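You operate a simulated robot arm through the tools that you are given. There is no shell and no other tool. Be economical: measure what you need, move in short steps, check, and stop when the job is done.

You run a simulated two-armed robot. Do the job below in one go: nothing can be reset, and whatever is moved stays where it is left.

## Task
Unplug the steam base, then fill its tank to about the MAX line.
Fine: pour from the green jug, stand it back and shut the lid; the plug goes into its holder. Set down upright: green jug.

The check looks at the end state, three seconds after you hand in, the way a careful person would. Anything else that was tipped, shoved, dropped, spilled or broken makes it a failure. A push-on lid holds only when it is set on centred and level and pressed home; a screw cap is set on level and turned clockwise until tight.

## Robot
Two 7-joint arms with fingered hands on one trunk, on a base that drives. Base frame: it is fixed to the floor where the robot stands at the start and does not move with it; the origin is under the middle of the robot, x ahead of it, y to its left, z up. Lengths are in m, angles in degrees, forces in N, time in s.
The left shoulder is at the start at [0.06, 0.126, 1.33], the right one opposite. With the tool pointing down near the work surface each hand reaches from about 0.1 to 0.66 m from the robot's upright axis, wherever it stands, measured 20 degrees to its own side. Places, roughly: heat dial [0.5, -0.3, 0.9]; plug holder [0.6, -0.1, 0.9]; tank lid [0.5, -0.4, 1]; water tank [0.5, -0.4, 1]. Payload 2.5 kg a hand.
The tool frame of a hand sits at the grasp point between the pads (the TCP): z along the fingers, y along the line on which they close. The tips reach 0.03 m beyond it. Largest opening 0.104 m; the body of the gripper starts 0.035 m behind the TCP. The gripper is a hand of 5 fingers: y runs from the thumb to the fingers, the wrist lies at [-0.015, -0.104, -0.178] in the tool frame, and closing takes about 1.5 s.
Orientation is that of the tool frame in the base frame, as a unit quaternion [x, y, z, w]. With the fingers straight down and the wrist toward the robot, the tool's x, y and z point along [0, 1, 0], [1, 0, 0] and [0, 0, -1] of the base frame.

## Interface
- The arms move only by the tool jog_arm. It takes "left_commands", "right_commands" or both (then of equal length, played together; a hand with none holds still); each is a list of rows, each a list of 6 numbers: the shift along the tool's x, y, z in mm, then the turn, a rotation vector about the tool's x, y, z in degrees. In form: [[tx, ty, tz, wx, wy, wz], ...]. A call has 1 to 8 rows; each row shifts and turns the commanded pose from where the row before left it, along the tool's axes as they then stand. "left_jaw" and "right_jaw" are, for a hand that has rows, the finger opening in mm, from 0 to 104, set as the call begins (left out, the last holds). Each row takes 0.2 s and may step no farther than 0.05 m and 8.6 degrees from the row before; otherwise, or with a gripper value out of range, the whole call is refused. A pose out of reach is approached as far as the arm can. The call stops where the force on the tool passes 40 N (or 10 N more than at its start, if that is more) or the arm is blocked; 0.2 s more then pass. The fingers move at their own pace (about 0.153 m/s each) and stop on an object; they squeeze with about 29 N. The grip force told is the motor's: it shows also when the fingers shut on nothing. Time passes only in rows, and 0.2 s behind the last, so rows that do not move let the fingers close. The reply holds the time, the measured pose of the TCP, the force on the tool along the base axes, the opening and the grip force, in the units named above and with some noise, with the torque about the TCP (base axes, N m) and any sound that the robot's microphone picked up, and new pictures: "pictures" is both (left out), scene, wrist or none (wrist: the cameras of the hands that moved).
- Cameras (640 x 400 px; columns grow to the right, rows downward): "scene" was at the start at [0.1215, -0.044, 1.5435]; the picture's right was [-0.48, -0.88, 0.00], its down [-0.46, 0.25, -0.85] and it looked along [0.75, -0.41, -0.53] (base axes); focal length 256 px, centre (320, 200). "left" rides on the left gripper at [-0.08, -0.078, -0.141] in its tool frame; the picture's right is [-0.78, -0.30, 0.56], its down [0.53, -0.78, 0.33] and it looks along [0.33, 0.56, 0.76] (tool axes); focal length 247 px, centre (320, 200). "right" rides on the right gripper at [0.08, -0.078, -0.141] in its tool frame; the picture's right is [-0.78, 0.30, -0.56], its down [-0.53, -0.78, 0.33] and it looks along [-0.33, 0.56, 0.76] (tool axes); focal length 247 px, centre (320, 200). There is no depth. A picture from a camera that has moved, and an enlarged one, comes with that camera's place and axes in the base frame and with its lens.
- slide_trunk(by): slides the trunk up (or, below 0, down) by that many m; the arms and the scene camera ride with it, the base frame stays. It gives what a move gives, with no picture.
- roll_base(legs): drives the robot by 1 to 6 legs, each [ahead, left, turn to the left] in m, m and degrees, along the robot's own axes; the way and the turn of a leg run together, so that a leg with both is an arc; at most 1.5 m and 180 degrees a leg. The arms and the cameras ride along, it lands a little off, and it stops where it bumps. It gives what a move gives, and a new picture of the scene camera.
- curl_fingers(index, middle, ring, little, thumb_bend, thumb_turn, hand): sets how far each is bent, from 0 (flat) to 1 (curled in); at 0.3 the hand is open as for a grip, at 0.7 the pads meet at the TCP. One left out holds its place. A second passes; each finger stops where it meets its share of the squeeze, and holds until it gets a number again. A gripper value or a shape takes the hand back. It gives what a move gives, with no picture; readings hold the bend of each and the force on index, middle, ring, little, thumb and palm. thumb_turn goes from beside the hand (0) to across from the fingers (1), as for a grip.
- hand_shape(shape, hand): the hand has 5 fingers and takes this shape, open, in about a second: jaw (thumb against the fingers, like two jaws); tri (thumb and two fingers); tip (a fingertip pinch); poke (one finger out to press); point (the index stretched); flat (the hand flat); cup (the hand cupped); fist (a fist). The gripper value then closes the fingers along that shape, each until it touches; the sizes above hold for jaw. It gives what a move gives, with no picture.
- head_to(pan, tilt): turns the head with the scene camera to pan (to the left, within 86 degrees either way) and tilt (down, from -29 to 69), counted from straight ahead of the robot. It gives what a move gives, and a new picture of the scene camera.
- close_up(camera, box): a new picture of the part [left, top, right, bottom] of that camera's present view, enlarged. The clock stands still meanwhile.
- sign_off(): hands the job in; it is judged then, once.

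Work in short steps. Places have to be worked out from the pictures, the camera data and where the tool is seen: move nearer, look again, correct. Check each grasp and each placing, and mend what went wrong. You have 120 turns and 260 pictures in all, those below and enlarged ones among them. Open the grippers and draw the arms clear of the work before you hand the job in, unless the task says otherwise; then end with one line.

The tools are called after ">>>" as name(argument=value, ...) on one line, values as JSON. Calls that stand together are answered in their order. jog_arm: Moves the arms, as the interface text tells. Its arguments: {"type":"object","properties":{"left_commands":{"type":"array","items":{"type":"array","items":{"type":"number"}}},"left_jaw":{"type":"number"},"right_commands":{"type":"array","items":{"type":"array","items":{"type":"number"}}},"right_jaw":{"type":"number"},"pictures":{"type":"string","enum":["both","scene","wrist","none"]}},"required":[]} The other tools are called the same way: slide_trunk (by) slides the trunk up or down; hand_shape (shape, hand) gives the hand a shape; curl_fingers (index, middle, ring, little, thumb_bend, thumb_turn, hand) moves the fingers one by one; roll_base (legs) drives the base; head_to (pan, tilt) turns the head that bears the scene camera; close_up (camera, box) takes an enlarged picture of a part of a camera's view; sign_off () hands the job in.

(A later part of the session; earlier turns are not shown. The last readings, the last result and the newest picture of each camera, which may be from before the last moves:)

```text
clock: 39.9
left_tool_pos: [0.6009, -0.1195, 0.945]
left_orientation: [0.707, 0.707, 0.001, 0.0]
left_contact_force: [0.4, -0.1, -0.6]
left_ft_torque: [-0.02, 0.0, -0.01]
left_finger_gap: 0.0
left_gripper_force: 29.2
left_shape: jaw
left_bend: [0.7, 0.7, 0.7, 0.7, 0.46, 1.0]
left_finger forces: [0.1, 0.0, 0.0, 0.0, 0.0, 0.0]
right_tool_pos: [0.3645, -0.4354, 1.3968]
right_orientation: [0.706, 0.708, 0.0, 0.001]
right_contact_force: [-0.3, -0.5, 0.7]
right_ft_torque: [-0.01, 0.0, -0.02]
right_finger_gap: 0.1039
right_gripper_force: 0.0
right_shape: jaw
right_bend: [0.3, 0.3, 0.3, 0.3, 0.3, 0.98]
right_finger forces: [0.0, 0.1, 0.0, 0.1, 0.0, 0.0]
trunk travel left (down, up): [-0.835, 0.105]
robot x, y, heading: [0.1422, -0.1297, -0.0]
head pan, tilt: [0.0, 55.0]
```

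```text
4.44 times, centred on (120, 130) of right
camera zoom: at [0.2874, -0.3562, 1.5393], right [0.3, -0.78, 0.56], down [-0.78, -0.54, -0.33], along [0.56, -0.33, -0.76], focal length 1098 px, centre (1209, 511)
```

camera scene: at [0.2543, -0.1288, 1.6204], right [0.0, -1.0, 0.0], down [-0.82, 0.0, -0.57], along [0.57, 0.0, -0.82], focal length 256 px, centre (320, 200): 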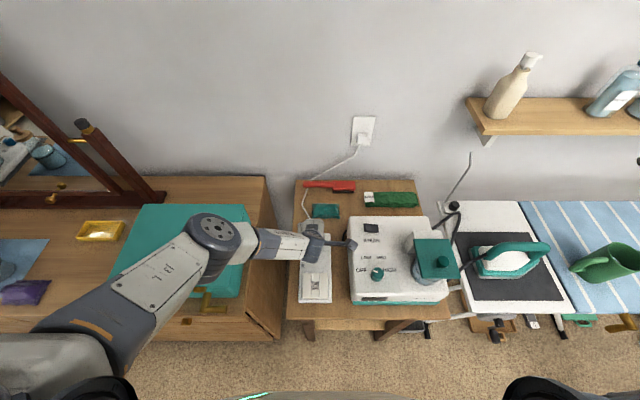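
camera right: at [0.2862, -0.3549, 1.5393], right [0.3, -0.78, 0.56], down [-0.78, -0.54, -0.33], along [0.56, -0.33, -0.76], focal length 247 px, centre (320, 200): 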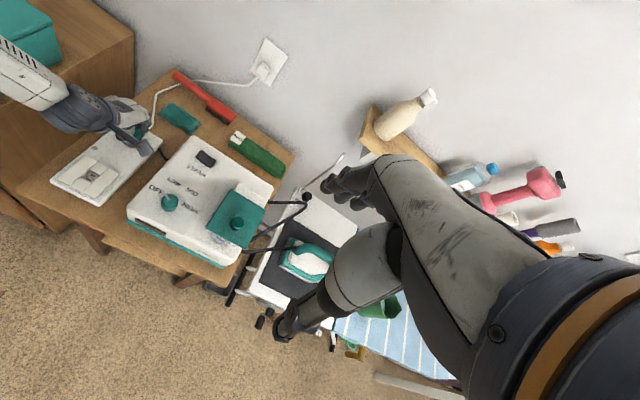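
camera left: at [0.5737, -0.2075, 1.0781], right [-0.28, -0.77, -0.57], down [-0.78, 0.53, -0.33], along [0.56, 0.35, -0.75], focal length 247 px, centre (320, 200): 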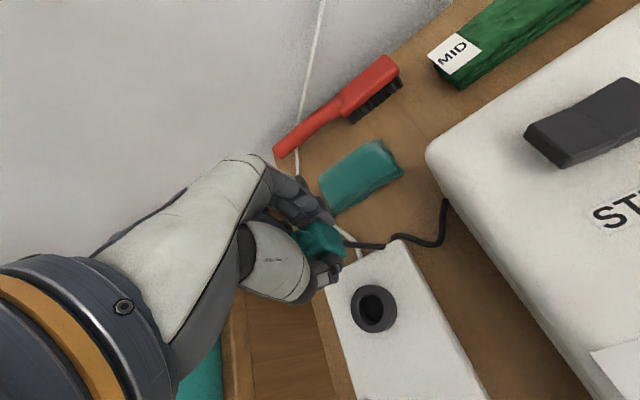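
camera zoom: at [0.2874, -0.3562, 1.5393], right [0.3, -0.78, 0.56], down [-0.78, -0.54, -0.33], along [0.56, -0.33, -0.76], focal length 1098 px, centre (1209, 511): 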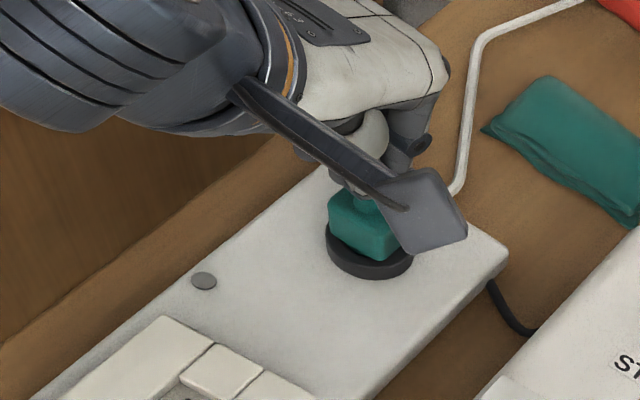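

The fingertips are just above the plug's nub. I press down in small steps.

>>> jog_arm(left_commands=[[0, 0, 4, 0, 0, 0], [0, 0, 4, 0, 0, 0], [0, 0, 4, 0, 0, 0], [0, 0, 4, 0, 0, 0]], pictures="none")

```text
clock: 40.9
left_tool_pos: [0.6016, -0.1178, 0.9295]
left_orientation: [0.707, 0.707, 0.0, -0.001]
left_contact_force: [-0.4, 0.1, -0.1]
left_ft_torque: [0.01, -0.02, 0.04]
left_finger_gap: 0.0
left_gripper_force: 29.2
left_shape: jaw
left_bend: [0.7, 0.7, 0.7, 0.7, 0.46, 1.0]
left_finger forces: [0.1, 0.0, 0.1, 0.0, 0.1, 0.1]
right_tool_pos: [0.3648, -0.4359, 1.3963]
right_orientation: [0.706, 0.708, 0.001, 0.0]
right_contact_force: [-0.7, -0.3, -0.1]
right_ft_torque: [-0.01, -0.04, -0.02]
right_finger_gap: 0.1035
right_gripper_force: 0.1
right_shape: jaw
right_bend: [0.3, 0.3, 0.3, 0.3, 0.3, 0.98]
right_finger forces: [0.0, 0.0, 0.0, 0.1, 0.0, 0.0]
trunk travel left (down, up): [-0.835, 0.105]
robot x, y, heading: [0.1369, -0.1262, 0.0]
head pan, tilt: [0.0, 55.0]
```

>>> jog_arm(left_commands=[[0, 0, 3, 0, 0, 0], [0, 0, 3, 0, 0, 0], [0, 0, 3, 0, 0, 0], [0, 0, 0, 0, 0, 0]], pictures="none")

>>> close_up(camera="left", box=[260, 160, 420, 300])

```text
clock: 41.9
left_tool_pos: [0.6019, -0.1182, 0.9219]
left_orientation: [0.707, 0.707, 0.002, 0.001]
left_contact_force: [1.3, 0.0, 7.5]
left_ft_torque: [0.08, 0.01, -0.01]
left_finger_gap: 0.0002
left_gripper_force: 29.2
left_shape: jaw
left_bend: [0.7, 0.7, 0.7, 0.7, 0.46, 1.0]
left_finger forces: [0.1, 0.0, 0.0, 0.0, 0.0, 0.1]
right_tool_pos: [0.3644, -0.4362, 1.3965]
right_orientation: [0.707, 0.708, 0.0, 0.0]
right_contact_force: [-0.5, 0.0, -0.1]
right_ft_torque: [-0.03, -0.02, 0.01]
right_finger_gap: 0.1036
right_gripper_force: 0.0
right_shape: jaw
right_bend: [0.3, 0.3, 0.3, 0.3, 0.3, 0.98]
right_finger forces: [0.0, 0.0, 0.0, 0.1, 0.0, 0.1]
trunk travel left (down, up): [-0.835, 0.105]
robot x, y, heading: [0.1411, -0.1287, 0.2]
head pan, tilt: [0.0, 55.0]
```

```text
2.86 times, centred on (340, 230) of left
camera zoom: at [0.5241, -0.1987, 1.0618], right [-0.3, -0.77, -0.56], down [-0.77, 0.54, -0.33], along [0.56, 0.34, -0.76], focal length 706 px, centre (263, 114)
```

zoom: 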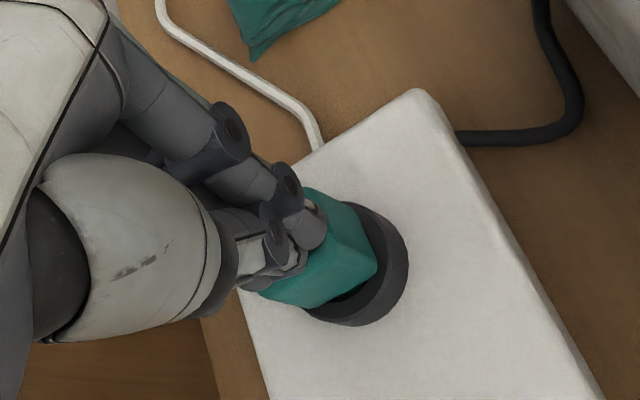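

Contact at 7.5 N; I push a little more to around 15–20 N.

>>> jog_arm(left_commands=[[-4, 0, 0, 0, 0, 0], [0, 0, 3, 0, 0, 0], [0, 0, 3, 0, 0, 0], [0, 0, 0, 0, 0, 0]], pictures="none")

```text
clock: 42.7
left_tool_pos: [0.6065, -0.1234, 0.9195]
left_orientation: [0.707, 0.707, 0.006, 0.006]
left_contact_force: [-4.5, 2.9, 21.3]
left_ft_torque: [0.17, 0.13, 0.05]
left_finger_gap: 0.0001
left_gripper_force: 29.2
left_shape: jaw
left_bend: [0.7, 0.7, 0.7, 0.7, 0.46, 1.0]
left_finger forces: [0.1, 0.0, 0.1, 0.0, 0.0, 0.0]
right_tool_pos: [0.363, -0.4349, 1.3969]
right_orientation: [0.706, 0.708, 0.0, 0.001]
right_contact_force: [-0.2, -0.2, 0.0]
right_ft_torque: [-0.02, 0.0, -0.02]
right_finger_gap: 0.1035
right_gripper_force: 0.0
right_shape: jaw
right_bend: [0.3, 0.3, 0.3, 0.3, 0.3, 0.98]
right_finger forces: [0.0, 0.0, 0.0, 0.0, 0.0, 0.1]
trunk travel left (down, up): [-0.835, 0.105]
robot x, y, heading: [0.1418, -0.1279, 0.2]
head pan, tilt: [0.0, 55.0]
stopped in row 4 (left hand): the force on the tool passed its limit at 41 N (the readings are from after the stop); the commanded pose is now the measured one
```

Firm stop reached. I lift clear and look.

>>> jog_arm(left_commands=[[0, 0, -20, 0, 0, 0], [0, 0, -45, 0, 0, 0], [0, 0, -45, 0, 0, 0], [0, -20, -45, 0, 0, 0], [0, -40, -20, 0, 0, 0]], left_jaw=60, pictures="none")

>>> close_up(camera="right", box=[60, 85, 180, 175])

>>> close_up(camera="left", box=[260, 80, 460, 260])

>>> head_to(pan=0, tilt=50)

```text
clock: 43.9
left_tool_pos: [0.5426, -0.123, 1.0923]
left_orientation: [0.706, 0.708, 0.004, 0.003]
left_contact_force: [-0.6, -0.9, -0.1]
left_ft_torque: [-0.03, -0.02, -0.02]
left_finger_gap: 0.0597
left_gripper_force: 0.0
left_shape: jaw
left_bend: [0.74, 0.41, 0.38, 0.43, 0.66, 1.0]
left_finger forces: [0.0, 0.0, 0.0, 0.1, 0.0, 0.0]
right_tool_pos: [0.3643, -0.4369, 1.3962]
right_orientation: [0.706, 0.708, 0.0, 0.001]
right_contact_force: [0.5, -0.5, 0.1]
right_ft_torque: [-0.05, -0.02, -0.04]
right_finger_gap: 0.1036
right_gripper_force: 0.0
right_shape: jaw
right_bend: [0.3, 0.3, 0.3, 0.3, 0.3, 0.98]
right_finger forces: [0.0, 0.0, 0.0, 0.1, 0.0, 0.0]
trunk travel left (down, up): [-0.835, 0.105]
robot x, y, heading: [0.1418, -0.1262, -0.1]
head pan, tilt: [0.0, 55.0]
```

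```text
4.44 times, centred on (120, 130) of right
camera zoom: at [0.2868, -0.3561, 1.5393], right [0.3, -0.78, 0.56], down [-0.78, -0.54, -0.33], along [0.56, -0.33, -0.76], focal length 1098 px, centre (1209, 511)
```

zoom: 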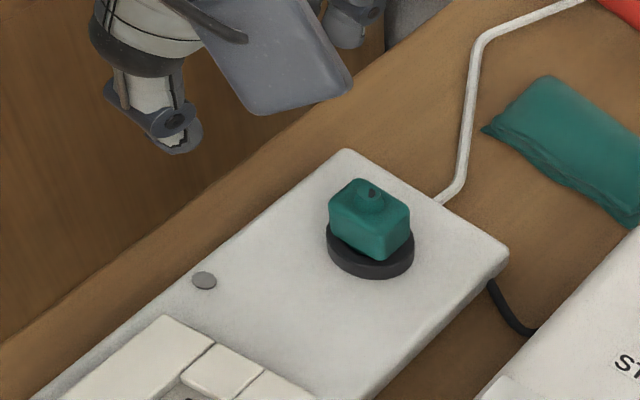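

```text
2.22 times, centred on (360, 170) of left
camera zoom: at [0.4636, -0.2034, 1.2327], right [-0.29, -0.78, -0.56], down [-0.77, 0.53, -0.34], along [0.56, 0.34, -0.75], focal length 549 px, centre (231, 267)
```

zoom: 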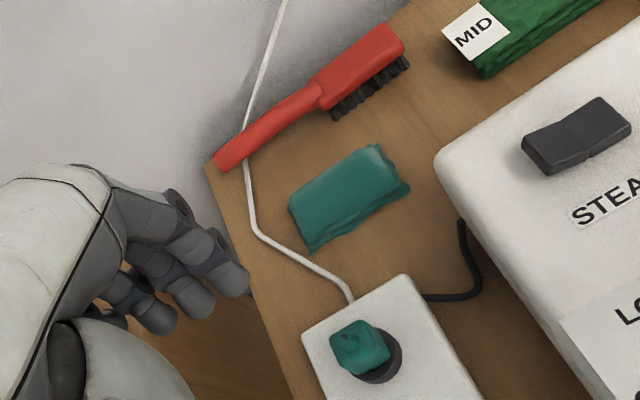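

```text
clock: 44.6
left_tool_pos: [0.543, -0.1228, 1.0924]
left_orientation: [0.707, 0.707, 0.004, 0.002]
left_contact_force: [0.1, -1.1, 0.2]
left_ft_torque: [0.03, 0.0, 0.01]
left_finger_gap: 0.0597
left_gripper_force: 0.0
left_shape: jaw
left_bend: [0.74, 0.41, 0.38, 0.43, 0.66, 1.0]
left_finger forces: [0.1, 0.1, 0.0, 0.1, 0.0, 0.0]
right_tool_pos: [0.3647, -0.4368, 1.396]
right_orientation: [0.706, 0.708, 0.0, 0.001]
right_contact_force: [-0.2, 0.1, 0.3]
right_ft_torque: [0.0, 0.01, 0.01]
right_finger_gap: 0.1039
right_gripper_force: 0.0
right_shape: jaw
right_bend: [0.3, 0.3, 0.3, 0.3, 0.3, 0.98]
right_finger forces: [0.0, 0.0, 0.1, 0.0, 0.0, 0.0]
trunk travel left (down, up): [-0.835, 0.105]
robot x, y, heading: [0.1413, -0.1261, 0.3]
head pan, tilt: [0.0, 50.0]
camera scene: at [0.2592, -0.1288, 1.6268], right [0.0, -1.0, 0.0], down [-0.77, 0.0, -0.64], along [0.64, 0.0, -0.77], focal length 256 px, centre (320, 200)
```

scene: 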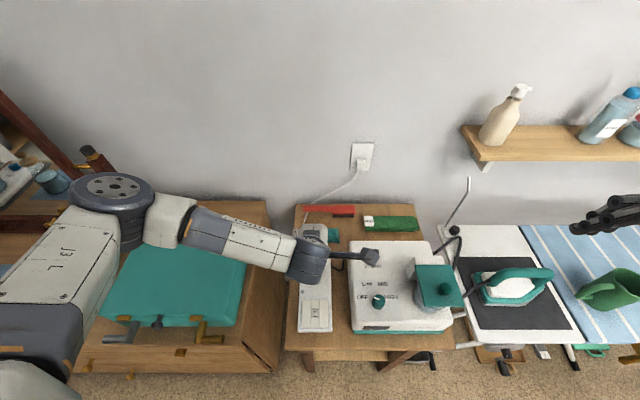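

The plug is in the holder. Now I inspect the tank and its lid.

>>> close_up(camera="scene", box=[330, 220, 490, 345])

>>> close_up(camera="right", box=[180, 150, 300, 260])

>>> head_to(pan=-40, tilt=45)

>>> close_up(camera="scene", box=[240, 120, 420, 300])

```text
3.20 times, centred on (410, 282) of scene
camera zoom: at [0.2592, -0.1288, 1.6268], right [0.0, -1.0, 0.0], down [-0.77, 0.0, -0.64], along [0.64, 0.0, -0.77], focal length 818 px, centre (32, -64)
```

zoom: 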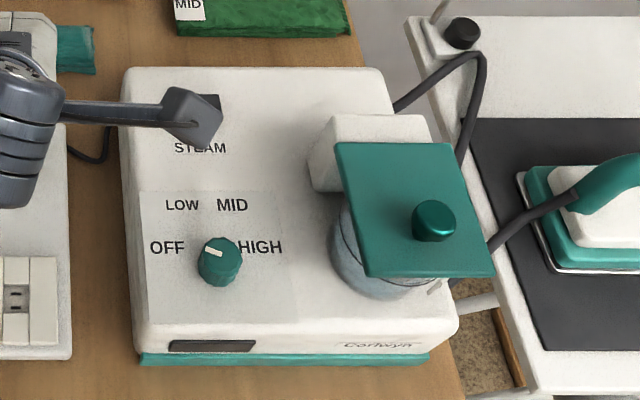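

```text
3.64 times, centred on (240, 205) of right
camera zoom: at [0.2875, -0.3562, 1.5393], right [0.3, -0.78, 0.56], down [-0.78, -0.54, -0.33], along [0.56, -0.33, -0.76], focal length 898 px, centre (611, 182)
```

zoom: 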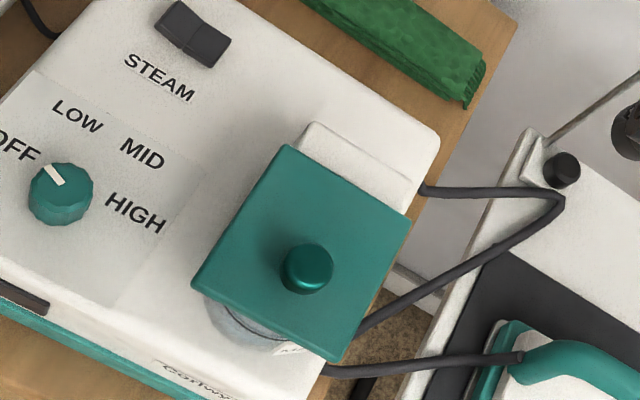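

```text
clock: 45.6
left_tool_pos: [0.5424, -0.1244, 1.0925]
left_orientation: [0.707, 0.707, 0.005, 0.002]
left_contact_force: [0.4, -0.2, -0.2]
left_ft_torque: [0.01, -0.02, 0.03]
left_finger_gap: 0.0597
left_gripper_force: 0.0
left_shape: jaw
left_bend: [0.74, 0.41, 0.38, 0.43, 0.66, 1.0]
left_finger forces: [0.1, 0.1, 0.1, 0.1, 0.0, 0.1]
right_tool_pos: [0.3648, -0.4357, 1.397]
right_orientation: [0.707, 0.707, 0.0, 0.0]
right_contact_force: [0.1, 0.1, -0.4]
right_ft_torque: [0.01, -0.02, -0.01]
right_finger_gap: 0.1038
right_gripper_force: 0.1
right_shape: jaw
right_bend: [0.3, 0.3, 0.3, 0.3, 0.3, 0.98]
right_finger forces: [0.1, 0.0, 0.1, 0.0, 0.1, 0.0]
trunk travel left (down, up): [-0.835, 0.105]
robot x, y, heading: [0.142, -0.1277, 0.0]
head pan, tilt: [-40.0, 45.0]
camera scene: at [0.2445, -0.181, 1.6338], right [-0.64, -0.77, 0.0], down [-0.54, 0.45, -0.71], along [0.54, -0.45, -0.71], focal length 256 px, centre (320, 200)
```

scene: 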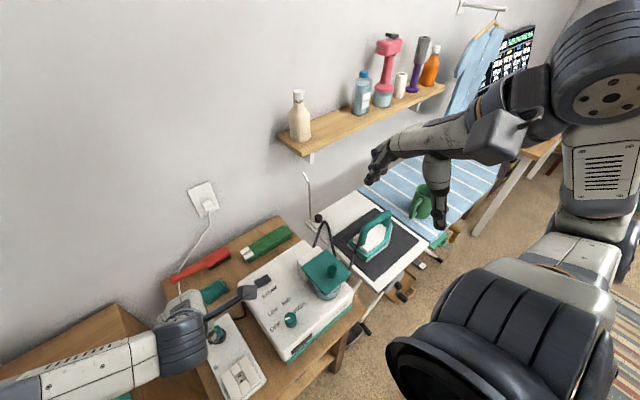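

```text
2.22 times, centred on (330, 210) of scene
camera zoom: at [0.2445, -0.181, 1.6338], right [-0.64, -0.77, 0.0], down [-0.54, 0.45, -0.71], along [0.54, -0.45, -0.71], focal length 568 px, centre (298, 178)
```

zoom: 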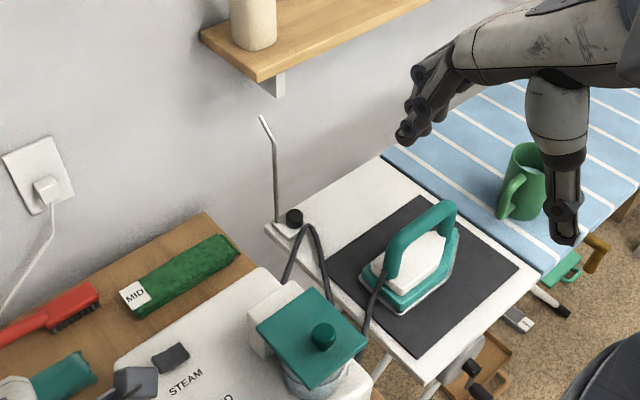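

The lid is a plate (x 0.447–0.549, y −0.369…−0.458, z≈1.03), with its knob forward of centre and a hinge-like block behind. I raise the left hand and move the base right so both arms suit the tank and jug.

>>> jog_arm(left_commands=[[0, -30, -40, 0, 0, 0], [0, -30, -40, 0, 0, 0], [0, -30, -40, 0, 0, 0], [0, -30, -40, 0, 0, 0]], pictures="none")

>>> roll_base(legs=[[-0.05, 0, 0], [0, -0.32, 0]])

>>> close_up(camera="left", box=[200, 50, 640, 350])

>>> close_up(camera="right", box=[0, 0, 440, 300])

```text
clock: 46.6
left_tool_pos: [0.4206, -0.1239, 1.2515]
left_orientation: [0.708, 0.707, 0.005, 0.003]
left_contact_force: [0.0, -0.5, -0.6]
left_ft_torque: [0.01, -0.01, 0.0]
left_finger_gap: 0.06
left_gripper_force: 0.1
left_shape: jaw
left_bend: [0.74, 0.41, 0.38, 0.43, 0.66, 1.0]
left_finger forces: [0.1, 0.1, 0.0, 0.0, 0.1, 0.0]
right_tool_pos: [0.364, -0.4367, 1.3971]
right_orientation: [0.706, 0.708, 0.001, 0.0]
right_contact_force: [-0.3, 0.3, 0.2]
right_ft_torque: [-0.01, -0.06, 0.0]
right_finger_gap: 0.1037
right_gripper_force: 0.0
right_shape: jaw
right_bend: [0.3, 0.3, 0.3, 0.3, 0.3, 0.98]
right_finger forces: [0.0, 0.1, 0.0, 0.0, 0.0, 0.0]
trunk travel left (down, up): [-0.835, 0.105]
robot x, y, heading: [0.1386, -0.1246, 0.1]
head pan, tilt: [-40.0, 45.0]
```

```text
clock: 49.3
left_tool_pos: [0.3707, -0.4437, 1.2504]
left_orientation: [0.708, 0.706, 0.005, 0.002]
left_contact_force: [0.0, 0.2, 0.6]
left_ft_torque: [-0.01, 0.0, 0.0]
left_finger_gap: 0.0597
left_gripper_force: 0.0
left_shape: jaw
left_bend: [0.74, 0.41, 0.38, 0.43, 0.66, 1.0]
left_finger forces: [0.0, 0.0, 0.1, 0.0, 0.1, 0.1]
right_tool_pos: [0.3149, -0.7551, 1.3962]
right_orientation: [0.707, 0.707, 0.0, 0.001]
right_contact_force: [0.2, -0.3, -0.8]
right_ft_torque: [-0.02, -0.02, 0.0]
right_finger_gap: 0.1036
right_gripper_force: 0.0
right_shape: jaw
right_bend: [0.3, 0.3, 0.3, 0.3, 0.3, 0.98]
right_finger forces: [0.0, 0.0, 0.0, 0.0, 0.1, 0.0]
trunk travel left (down, up): [-0.835, 0.105]
robot x, y, heading: [0.09, -0.4468, -0.1]
head pan, tilt: [-40.0, 45.0]
camera scene: at [0.1941, -0.4997, 1.6338], right [-0.64, -0.77, 0.0], down [-0.54, 0.45, -0.71], along [0.54, -0.45, -0.71], focal length 256 px, centre (320, 200)
```

scene: 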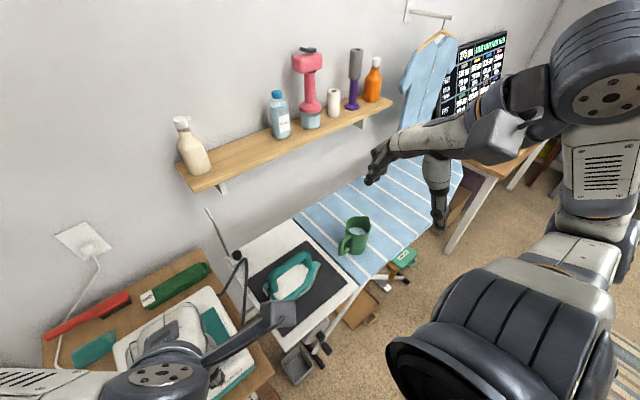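

```text
1.33 times, centred on (420, 200) of left
camera zoom: at [0.2917, -0.5229, 1.3905], right [-0.29, -0.77, -0.56], down [-0.77, 0.54, -0.34], along [0.56, 0.33, -0.76], focal length 329 px, centre (187, 200)
```

zoom: 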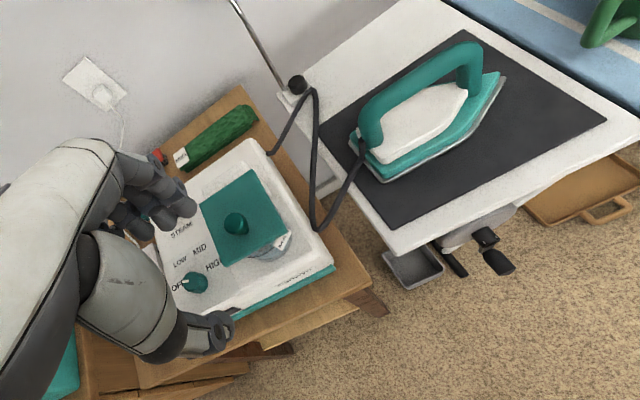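

```text
1.33 times, centred on (220, 150) of right
camera zoom: at [0.2367, -0.6747, 1.5393], right [0.3, -0.78, 0.56], down [-0.78, -0.54, -0.33], along [0.56, -0.33, -0.76], focal length 329 px, centre (453, 267)
```

zoom: 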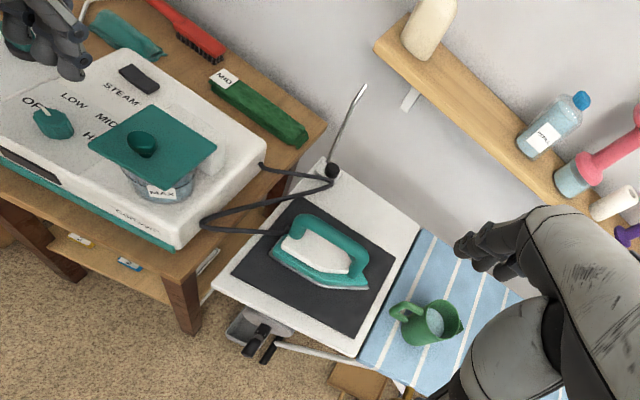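

I zoom on jug and tank from the scene camera to triangulate.

>>> close_up(camera="scene", box=[310, 190, 400, 280])

>>> close_up(camera="right", box=[240, 170, 400, 290])

>>> close_up(camera="right", box=[40, 50, 220, 180])

```text
4.44 times, centred on (355, 235) of scene
camera zoom: at [0.1941, -0.4997, 1.6338], right [-0.64, -0.77, 0.0], down [-0.54, 0.45, -0.71], along [0.54, -0.45, -0.71], focal length 1136 px, centre (164, 44)
```

zoom: 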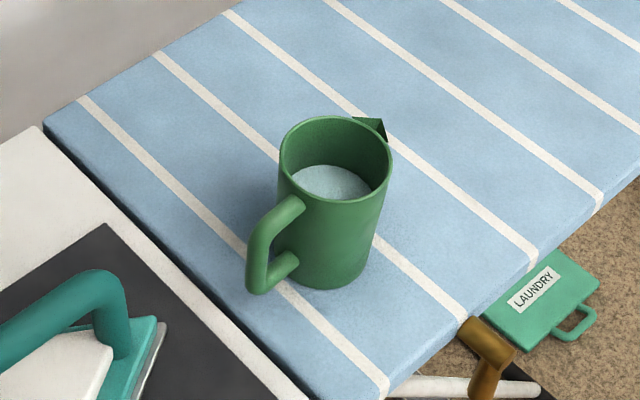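

```text
3.33 times, centred on (320, 230) of right
camera zoom: at [0.2367, -0.6747, 1.5393], right [0.3, -0.78, 0.56], down [-0.78, -0.54, -0.33], along [0.56, -0.33, -0.76], focal length 823 px, centre (320, 100)
```

zoom: 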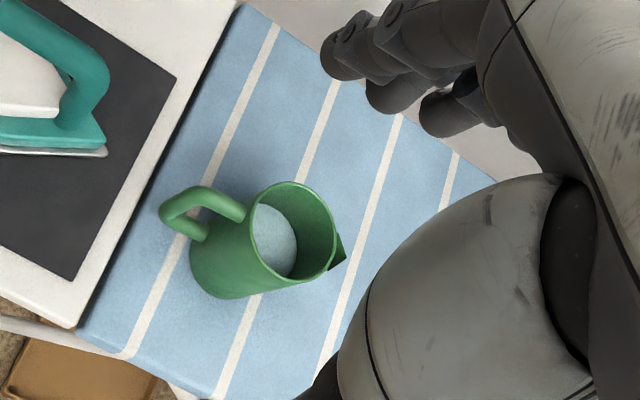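

```text
3.08 times, centred on (130, 115) of right
camera zoom: at [0.2367, -0.6747, 1.5393], right [0.3, -0.78, 0.56], down [-0.78, -0.54, -0.33], along [0.56, -0.33, -0.76], focal length 760 px, centre (905, 462)
```

zoom: 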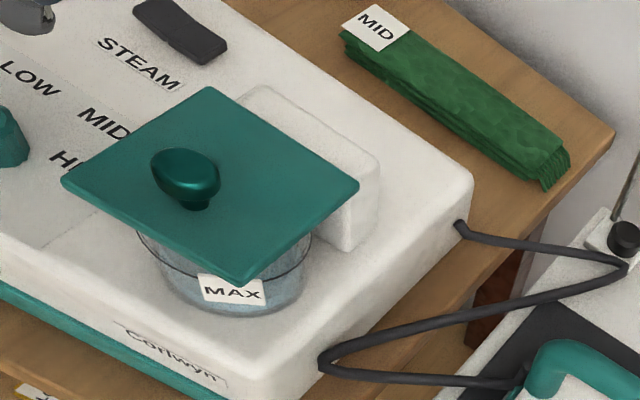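

Jug: axis about (0.52,−0.938), rim z≈0.985, board top ≈0.84, handle toward +y, spout toward −y. First I open the lid with the right hand: point shape, finger along +y to lift the lid's front edge from beneath. I turn the hand in free air.

>>> hand_shape(hand="right", shape="point")

>>> jog_arm(right_commands=[[0, 0, 0, 0, 8.5, 0], [0, 0, 0, 0, 8.5, 0], [0, 0, 0, 0, 8.5, 0], [0, 0, 0, 0, 8.5, 0], [0, 0, 0, 0, 8.5, 0], [0, 0, 0, 0, 8.5, 0], [0, 0, 0, 0, 8.5, 0], [0, 0, 0, 0, 8.5, 0]], pictures="none")

>>> jog_arm(right_commands=[[0, 0, 0, 0, 8.5, 0], [0, 0, 0, 0, 8.5, 0], [0, 0, 0, 0, 5, 0], [-30, 0, 0, 0, 0, 0], [-30, 0, 0, 0, 0, 0]], pictures="both")

```text
clock: 50.2
left_tool_pos: [0.3713, -0.442, 1.2516]
left_orientation: [0.708, 0.706, 0.004, 0.002]
left_contact_force: [-0.6, 0.6, -0.2]
left_ft_torque: [0.0, -0.03, 0.01]
left_finger_gap: 0.0599
left_gripper_force: 0.1
left_shape: jaw
left_bend: [0.74, 0.41, 0.38, 0.43, 0.66, 1.0]
left_finger forces: [0.1, 0.0, 0.1, 0.0, 0.0, 0.0]
right_tool_pos: [0.3138, -0.7554, 1.3976]
right_orientation: [0.707, 0.707, 0.0, 0.0]
right_contact_force: [-0.1, -0.6, 0.5]
right_ft_torque: [0.04, 0.04, 0.01]
right_finger_gap: 0.0959
right_gripper_force: 0.1
right_shape: point
right_bend: [0.2, 1.0, 1.0, 1.0, 0.98, 0.88]
right_finger forces: [0.0, 0.0, 0.0, 0.0, 0.0, 0.0]
trunk travel left (down, up): [-0.835, 0.105]
robot x, y, heading: [0.0878, -0.4475, -0.0]
head pan, tilt: [-40.0, 45.0]
```

```text
clock: 52.0
left_tool_pos: [0.3718, -0.4424, 1.251]
left_orientation: [0.707, 0.707, 0.003, 0.003]
left_contact_force: [0.0, -0.2, -0.1]
left_ft_torque: [-0.03, 0.01, 0.0]
left_finger_gap: 0.0598
left_gripper_force: 0.0
left_shape: jaw
left_bend: [0.74, 0.41, 0.38, 0.43, 0.66, 1.0]
left_finger forces: [0.1, 0.0, 0.1, 0.1, 0.0, 0.0]
right_tool_pos: [0.314, -0.7544, 1.397]
right_orientation: [0.585, 0.585, 0.397, -0.397]
right_contact_force: [0.3, -0.6, 0.4]
right_ft_torque: [0.01, 0.03, 0.0]
right_finger_gap: 0.0959
right_gripper_force: 0.1
right_shape: point
right_bend: [0.2, 1.0, 1.0, 1.0, 0.98, 0.88]
right_finger forces: [0.0, 0.1, 0.1, 0.1, 0.0, 0.1]
trunk travel left (down, up): [-0.835, 0.105]
robot x, y, heading: [0.0877, -0.4453, -0.2]
head pan, tilt: [-40.0, 45.0]
```

```text
clock: 53.2
left_tool_pos: [0.3707, -0.4416, 1.2497]
left_orientation: [0.708, 0.707, 0.004, 0.002]
left_contact_force: [-0.8, -0.2, -0.1]
left_ft_torque: [-0.03, 0.01, -0.01]
left_finger_gap: 0.06
left_gripper_force: 0.1
left_shape: jaw
left_bend: [0.74, 0.41, 0.38, 0.43, 0.66, 1.0]
left_finger forces: [0.0, 0.1, 0.1, 0.1, 0.0, 0.0]
right_tool_pos: [0.3145, -0.7538, 1.3362]
right_orientation: [0.5, 0.501, 0.5, -0.5]
right_contact_force: [0.7, -0.1, 0.1]
right_ft_torque: [0.03, -0.01, 0.01]
right_finger_gap: 0.0961
right_gripper_force: 0.1
right_shape: point
right_bend: [0.2, 1.0, 1.0, 1.0, 0.98, 0.88]
right_finger forces: [0.0, 0.0, 0.0, 0.1, 0.1, 0.1]
trunk travel left (down, up): [-0.835, 0.105]
robot x, y, heading: [0.0911, -0.4453, -0.2]
head pan, tilt: [-40.0, 45.0]
camera scene: at [0.194, -0.4995, 1.6338], right [-0.64, -0.77, 0.0], down [-0.54, 0.45, -0.71], along [0.54, -0.45, -0.71], focal length 256 px, centre (320, 200)
camera right: at [0.2371, -0.8948, 1.4172], right [0.3, -0.56, -0.78], down [-0.78, 0.33, -0.53], along [0.55, 0.76, -0.33], focal length 247 px, centre (320, 200)
```

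scene: 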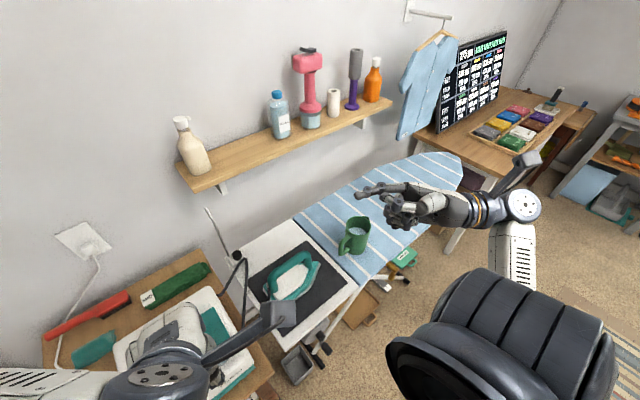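
right: 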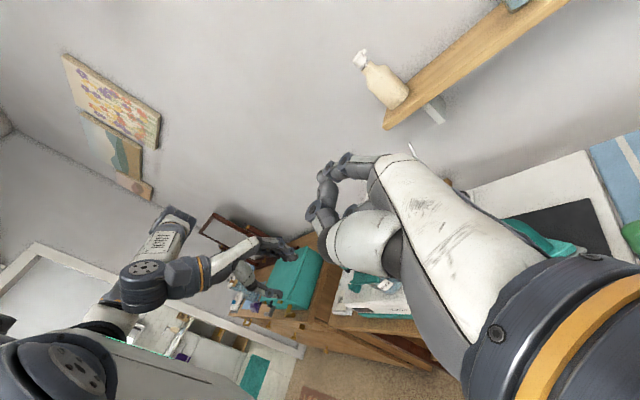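

I zoom to see where the index tip lies relative to the TCP.

>>> close_up(camera="scene", box=[340, 150, 480, 250])

>>> close_up(camera="right", box=[270, 120, 460, 320])

```text
4.00 times, centred on (410, 200) of scene
camera zoom: at [0.194, -0.4995, 1.6338], right [-0.64, -0.77, 0.0], down [-0.54, 0.45, -0.71], along [0.54, -0.45, -0.71], focal length 1022 px, centre (-40, 200)
```

zoom: 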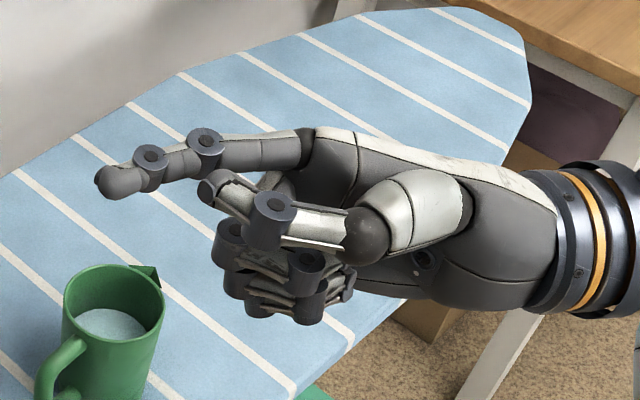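

```text
2.00 times, centred on (365, 220) of right
camera zoom: at [0.2371, -0.8948, 1.4172], right [0.3, -0.56, -0.78], down [-0.78, 0.33, -0.53], along [0.55, 0.76, -0.33], focal length 494 px, centre (230, 160)
```

zoom: 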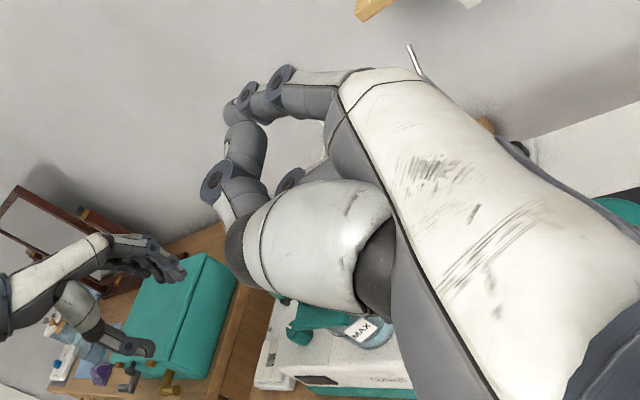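

Index tip offset works out to about (+0.066 x, +0.022 y, +0.015 z) from the TCP. I bring the hand to a staging spot to the right of and above the lid and look.

>>> jog_arm(right_commands=[[-30, 10, 20, 0, 0, 0], [-30, 10, 20, 0, 0, 0], [-30, 10, 20, 0, 0, 0], [-30, 10, 20, 0, 0, 0], [-30, 10, 20, 0, 0, 0], [-30, 10, 20, 0, 0, 0], [-30, 10, 20, 0, 0, 0], [-30, 5, 10, 0, 0, 0]], pictures="wrist")

>>> jog_arm(left_commands=[[40, 0, -20, 0, 0, 0], [40, 0, -20, 0, 0, 0], [40, 0, 0, 0, 0, 0], [40, 0, 0, 0, 0, 0], [30, 0, 0, 0, 0, 0]], pictures="none")

>>> head_to(pan=-5, tilt=52)

>>> close_up(camera="scene", box=[220, 100, 400, 280])

```text
clock: 55.0
left_tool_pos: [0.3714, -0.4428, 1.2501]
left_orientation: [0.708, 0.706, 0.004, 0.002]
left_contact_force: [0.4, -0.3, -0.2]
left_ft_torque: [0.0, -0.01, -0.01]
left_finger_gap: 0.0598
left_gripper_force: 0.0
left_shape: jaw
left_bend: [0.74, 0.41, 0.38, 0.43, 0.66, 1.0]
left_finger forces: [0.1, 0.1, 0.0, 0.0, 0.1, 0.0]
right_tool_pos: [0.3879, -0.6044, 1.0961]
right_orientation: [-0.5, -0.5, -0.499, 0.501]
right_contact_force: [-0.2, -0.4, 0.3]
right_ft_torque: [0.02, 0.0, -0.01]
right_finger_gap: 0.0959
right_gripper_force: 0.0
right_shape: point
right_bend: [0.2, 1.0, 1.0, 1.0, 0.98, 0.88]
right_finger forces: [0.1, 0.0, 0.0, 0.0, 0.0, 0.0]
trunk travel left (down, up): [-0.835, 0.105]
robot x, y, heading: [0.0895, -0.4473, 0.2]
head pan, tilt: [-40.0, 45.0]
camera right: at [0.3118, -0.7455, 1.1779], right [0.3, -0.56, -0.78], down [-0.78, 0.33, -0.53], along [0.55, 0.76, -0.33], focal length 247 px, centre (320, 200)
```

right: 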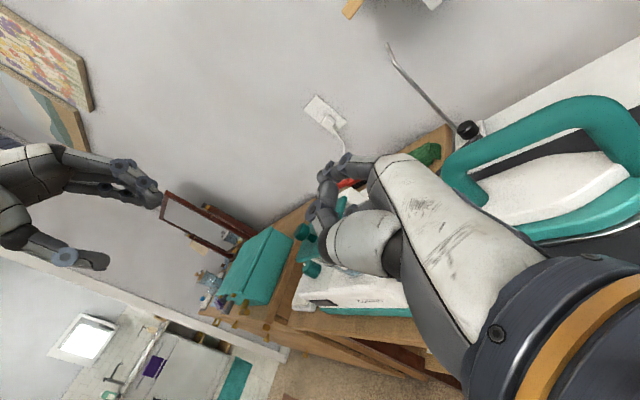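

```text
clock: 56.2
left_tool_pos: [0.4517, -0.3062, 1.306]
left_orientation: [0.708, 0.706, 0.003, 0.002]
left_contact_force: [-0.2, 0.2, 0.7]
left_ft_torque: [-0.03, 0.02, -0.02]
left_finger_gap: 0.0599
left_gripper_force: 0.0
left_shape: jaw
left_bend: [0.74, 0.41, 0.38, 0.43, 0.66, 1.0]
left_finger forces: [0.1, 0.0, 0.2, 0.0, 0.0, 0.1]
left hand out of reach, approached as far as the arm can: row 1, 2, 3, 4, 5
right_tool_pos: [0.388, -0.6038, 1.0965]
right_orientation: [-0.5, -0.5, -0.499, 0.501]
right_contact_force: [0.1, 0.1, 0.4]
right_ft_torque: [0.01, 0.01, 0.02]
right_finger_gap: 0.096
right_gripper_force: 0.0
right_shape: point
right_bend: [0.2, 1.0, 1.0, 1.0, 0.98, 0.88]
right_finger forces: [0.0, 0.0, 0.0, 0.1, 0.0, 0.1]
trunk travel left (down, up): [-0.835, 0.105]
robot x, y, heading: [0.0874, -0.446, 0.1]
head pan, tilt: [-40.0, 45.0]
```

```text
clock: 57.2
left_tool_pos: [0.4496, -0.3075, 1.3052]
left_orientation: [0.708, 0.706, 0.004, 0.002]
left_contact_force: [0.8, -0.1, 0.4]
left_ft_torque: [0.0, -0.02, -0.01]
left_finger_gap: 0.0596
left_gripper_force: 0.1
left_shape: jaw
left_bend: [0.74, 0.41, 0.38, 0.43, 0.66, 1.0]
left_finger forces: [0.0, 0.1, 0.0, 0.0, 0.0, 0.0]
right_tool_pos: [0.3877, -0.6054, 1.0965]
right_orientation: [-0.5, -0.5, -0.499, 0.501]
right_contact_force: [-0.2, 0.1, 0.5]
right_ft_torque: [-0.01, 0.01, -0.02]
right_finger_gap: 0.096
right_gripper_force: 0.1
right_shape: point
right_bend: [0.2, 1.0, 1.0, 1.0, 0.98, 0.88]
right_finger forces: [0.0, 0.0, 0.0, 0.0, 0.0, 0.0]
trunk travel left (down, up): [-0.835, 0.105]
robot x, y, heading: [0.0881, -0.4455, 0.1]
head pan, tilt: [-5.0, 52.0]
camera scene: at [0.2065, -0.4539, 1.6242], right [-0.09, -1.0, 0.0], down [-0.78, 0.07, -0.62], along [0.61, -0.05, -0.79], focal length 256 px, centre (320, 200)
```

scene: 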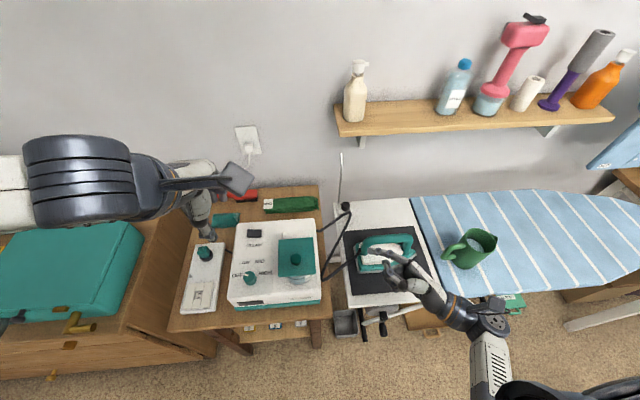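

```text
2.22 times, centred on (310, 190) of scene
camera zoom: at [0.2065, -0.4539, 1.6242], right [-0.09, -1.0, 0.0], down [-0.78, 0.07, -0.62], along [0.61, -0.05, -0.79], focal length 568 px, centre (342, 222)
```

zoom: 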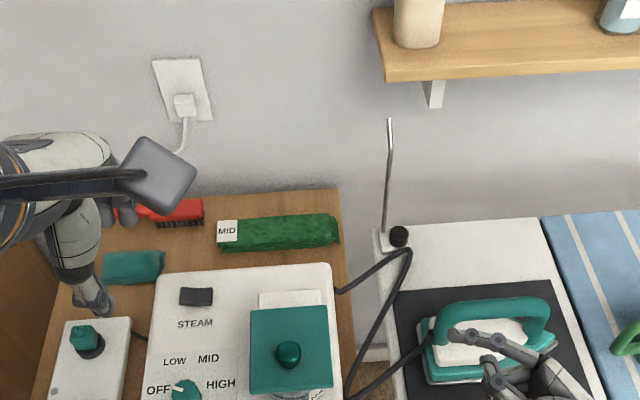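

Lid refined: x 0.443–0.5435, centre y −0.417, knob (0.477,−0.418), and the iron's cord blocks a side approach. I will grip the lid's front edge from the front instead, so I turn the right hand back down and to jaw shape.

>>> jog_arm(right_commands=[[30, -35, 0, 0, -8.5, 0], [15, -35, 0, 0, -8.5, 0], [0, 0, 0, 0, -8.5, 0], [0, 0, 0, 0, -8.5, 0], [0, 0, 0, 0, -8.5, 0], [0, 0, 0, 0, -8.5, 0], [0, 0, 0, 0, -8.5, 0], [0, 0, 0, 0, -8.5, 0]], pictures="none")

>>> hand_shape(hand="right", shape="jaw")

>>> jog_arm(right_commands=[[0, 0, 0, 0, -8.5, 0], [0, 0, 0, 0, -8.5, 0], [0, 0, 0, 0, -5, 0], [0, 0, 0, -8.5, 0, 0], [0, 0, 0, -8.5, 0, 0], [0, 0, 0, -8.5, 0, 0], [0, 0, 0, -8.5, 0, 0], [0, 0, 0, -8.5, 0, 0]], pictures="none")

```text
clock: 59.0
left_tool_pos: [0.451, -0.3064, 1.3053]
left_orientation: [0.707, 0.707, 0.004, 0.003]
left_contact_force: [-0.7, 0.5, -0.3]
left_ft_torque: [-0.01, 0.01, 0.02]
left_finger_gap: 0.06
left_gripper_force: 0.1
left_shape: jaw
left_bend: [0.74, 0.41, 0.38, 0.43, 0.66, 1.0]
left_finger forces: [0.0, 0.1, 0.0, 0.1, 0.0, 0.1]
right_tool_pos: [0.3325, -0.6183, 1.1083]
right_orientation: [0.693, 0.695, 0.135, -0.135]
right_contact_force: [0.3, -0.3, 0.4]
right_ft_torque: [-0.01, 0.0, -0.02]
right_finger_gap: 0.0961
right_gripper_force: 0.1
right_shape: point
right_bend: [0.2, 1.0, 1.0, 1.0, 0.98, 0.88]
right_finger forces: [0.1, 0.0, 0.1, 0.0, 0.0, 0.1]
right hand out of reach, approached as far as the arm can: row 7, 8
trunk travel left (down, up): [-0.835, 0.105]
robot x, y, heading: [0.0907, -0.4425, -0.2]
head pan, tilt: [-5.0, 52.0]
```

```text
clock: 59.9
left_tool_pos: [0.4509, -0.3055, 1.3055]
left_orientation: [0.708, 0.706, 0.004, 0.003]
left_contact_force: [0.6, 0.6, 0.7]
left_ft_torque: [-0.04, 0.04, 0.0]
left_finger_gap: 0.0597
left_gripper_force: 0.0
left_shape: jaw
left_bend: [0.74, 0.41, 0.38, 0.43, 0.66, 1.0]
left_finger forces: [0.0, 0.0, 0.0, 0.0, 0.1, 0.0]
right_tool_pos: [0.3343, -0.6179, 1.1089]
right_orientation: [0.693, 0.695, 0.137, -0.135]
right_contact_force: [-0.2, -0.2, -0.2]
right_ft_torque: [0.04, 0.0, -0.01]
right_finger_gap: 0.1038
right_gripper_force: 0.0
right_shape: jaw
right_bend: [0.3, 0.3, 0.3, 0.3, 0.3, 0.97]
right_finger forces: [0.0, 0.1, 0.0, 0.1, 0.1, 0.0]
trunk travel left (down, up): [-0.835, 0.105]
robot x, y, heading: [0.0927, -0.4462, -0.1]
head pan, tilt: [-5.0, 52.0]
```

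```text
clock: 61.7
left_tool_pos: [0.4515, -0.3074, 1.3051]
left_orientation: [0.707, 0.707, 0.004, 0.003]
left_contact_force: [0.1, 0.0, 0.2]
left_ft_torque: [0.02, -0.02, -0.06]
left_finger_gap: 0.0599
left_gripper_force: 0.0
left_shape: jaw
left_bend: [0.74, 0.41, 0.38, 0.43, 0.66, 1.0]
left_finger forces: [0.1, 0.1, 0.0, 0.0, 0.1, 0.0]
right_tool_pos: [0.3467, -0.6226, 1.0824]
right_orientation: [0.658, 0.66, 0.256, 0.257]
right_contact_force: [-0.4, 0.3, -0.5]
right_ft_torque: [0.02, 0.02, 0.01]
right_finger_gap: 0.1039
right_gripper_force: 0.0
right_shape: jaw
right_bend: [0.3, 0.3, 0.3, 0.3, 0.3, 0.97]
right_finger forces: [0.1, 0.0, 0.1, 0.0, 0.1, 0.0]
right hand out of reach, approached as far as the arm can: row 1, 2, 3
trunk travel left (down, up): [-0.835, 0.105]
robot x, y, heading: [0.0887, -0.4459, -0.1]
head pan, tilt: [-5.0, 52.0]
```

I back the base up 15 cm for arm room, then finish the pitch to 75°.

>>> roll_base(legs=[[-0.15, 0, 0]])

>>> jog_arm(right_commands=[[0, 0, 0, -8.5, 0, 0], [0, 0, 0, -8.5, 0, 0], [0, 0, 0, -8.5, 0, 0], [0, 0, 0, -7, 0, 0], [0, 0, 0, 0, 0, 0]])

```text
clock: 63.1
left_tool_pos: [0.3011, -0.3061, 1.3054]
left_orientation: [0.707, 0.707, 0.003, 0.003]
left_contact_force: [-0.4, -0.1, 0.2]
left_ft_torque: [-0.01, -0.05, -0.02]
left_finger_gap: 0.06
left_gripper_force: 0.0
left_shape: jaw
left_bend: [0.74, 0.41, 0.38, 0.43, 0.66, 1.0]
left_finger forces: [0.0, 0.0, 0.0, 0.1, 0.1, 0.0]
right_tool_pos: [0.1973, -0.6237, 1.0816]
right_orientation: [0.659, 0.659, 0.256, 0.256]
right_contact_force: [0.1, -0.2, 1.2]
right_ft_torque: [-0.01, 0.0, -0.02]
right_finger_gap: 0.1035
right_gripper_force: 0.0
right_shape: jaw
right_bend: [0.3, 0.3, 0.3, 0.3, 0.3, 0.97]
right_finger forces: [0.0, 0.1, 0.0, 0.0, 0.0, 0.0]
trunk travel left (down, up): [-0.835, 0.105]
robot x, y, heading: [-0.0624, -0.4462, 0.2]
head pan, tilt: [-5.0, 52.0]
camera scene: at [0.0559, -0.4538, 1.6243], right [-0.09, -1.0, 0.0], down [-0.78, 0.07, -0.62], along [0.61, -0.05, -0.79], focal length 256 px, centre (320, 200)
```

scene: 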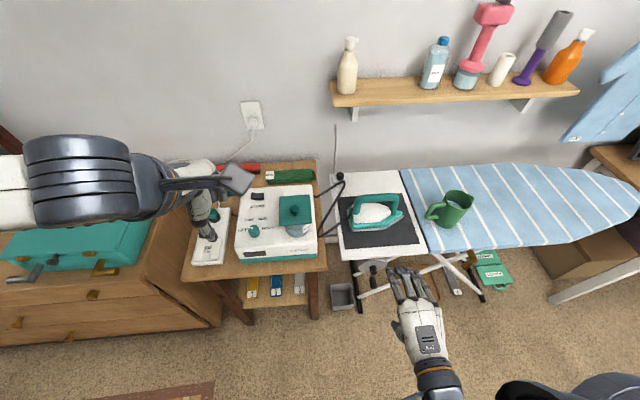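

```text
clock: 64.3
left_tool_pos: [0.3012, -0.3063, 1.305]
left_orientation: [0.707, 0.707, 0.003, 0.003]
left_contact_force: [-0.2, -0.5, 0.7]
left_ft_torque: [0.01, 0.01, 0.01]
left_finger_gap: 0.0597
left_gripper_force: 0.0
left_shape: jaw
left_bend: [0.74, 0.41, 0.38, 0.43, 0.66, 1.0]
left_finger forces: [0.0, 0.1, 0.1, 0.1, 0.0, 0.0]
right_tool_pos: [0.197, -0.6231, 1.0822]
right_orientation: [0.559, 0.562, 0.432, 0.43]
right_contact_force: [0.6, -1.0, 0.0]
right_ft_torque: [-0.01, -0.01, -0.01]
right_finger_gap: 0.1037
right_gripper_force: 0.1
right_shape: jaw
right_bend: [0.3, 0.3, 0.3, 0.3, 0.3, 0.97]
right_finger forces: [0.0, 0.0, 0.0, 0.0, 0.0, 0.0]
trunk travel left (down, up): [-0.835, 0.105]
robot x, y, heading: [-0.0616, -0.4466, 0.0]
head pan, tilt: [-5.0, 52.0]
camera scene: at [0.0565, -0.4537, 1.6242], right [-0.09, -1.0, 0.0], down [-0.79, 0.07, -0.62], along [0.61, -0.05, -0.79], focal length 256 px, centre (320, 200)
camera right: at [0.0409, -0.5435, 1.0448], right [-0.46, -0.78, 0.43], down [0.12, -0.53, -0.84], along [0.88, -0.33, 0.34], focal length 247 px, centre (320, 200)
```

scene: 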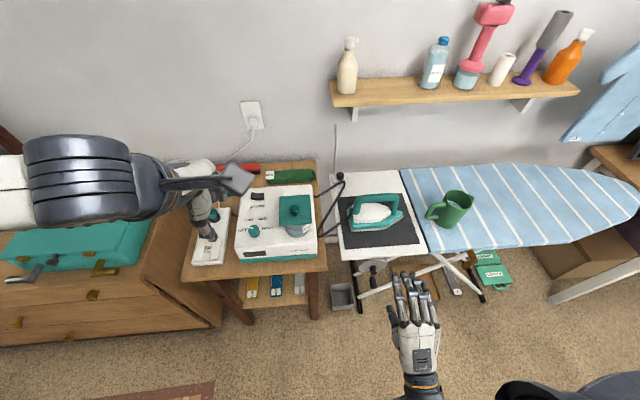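
right: 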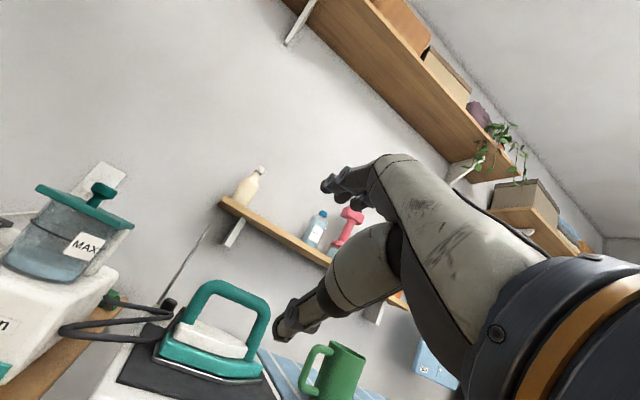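

The right wrist camera now sees the tank from the front. I zoom on it.

>>> close_up(camera="right", box=[0, 130, 180, 300])

>>> close_up(camera="scene", box=[230, 170, 340, 270])

```text
2.35 times, centred on (90, 215) of right
camera zoom: at [0.0409, -0.5435, 1.0448], right [-0.46, -0.78, 0.43], down [0.12, -0.53, -0.84], along [0.88, -0.33, 0.34], focal length 581 px, centre (861, 165)
```

zoom: 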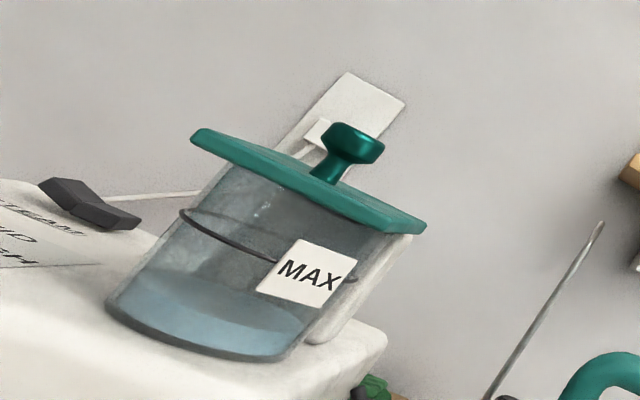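

```text
4.00 times, centred on (285, 220) of scene
camera zoom: at [0.0565, -0.4537, 1.6242], right [-0.09, -1.0, 0.0], down [-0.79, 0.07, -0.62], along [0.61, -0.05, -0.79], focal length 1022 px, centre (460, 120)
```

zoom: 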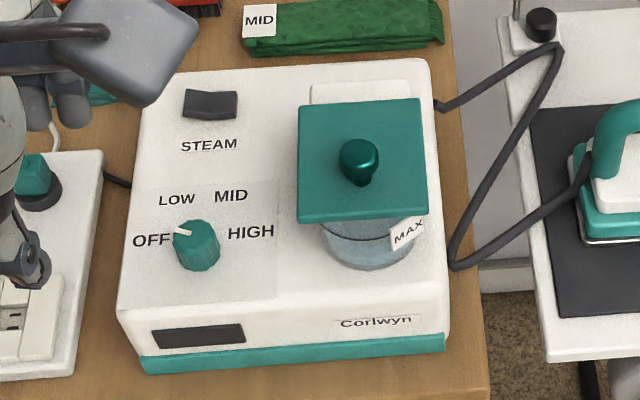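

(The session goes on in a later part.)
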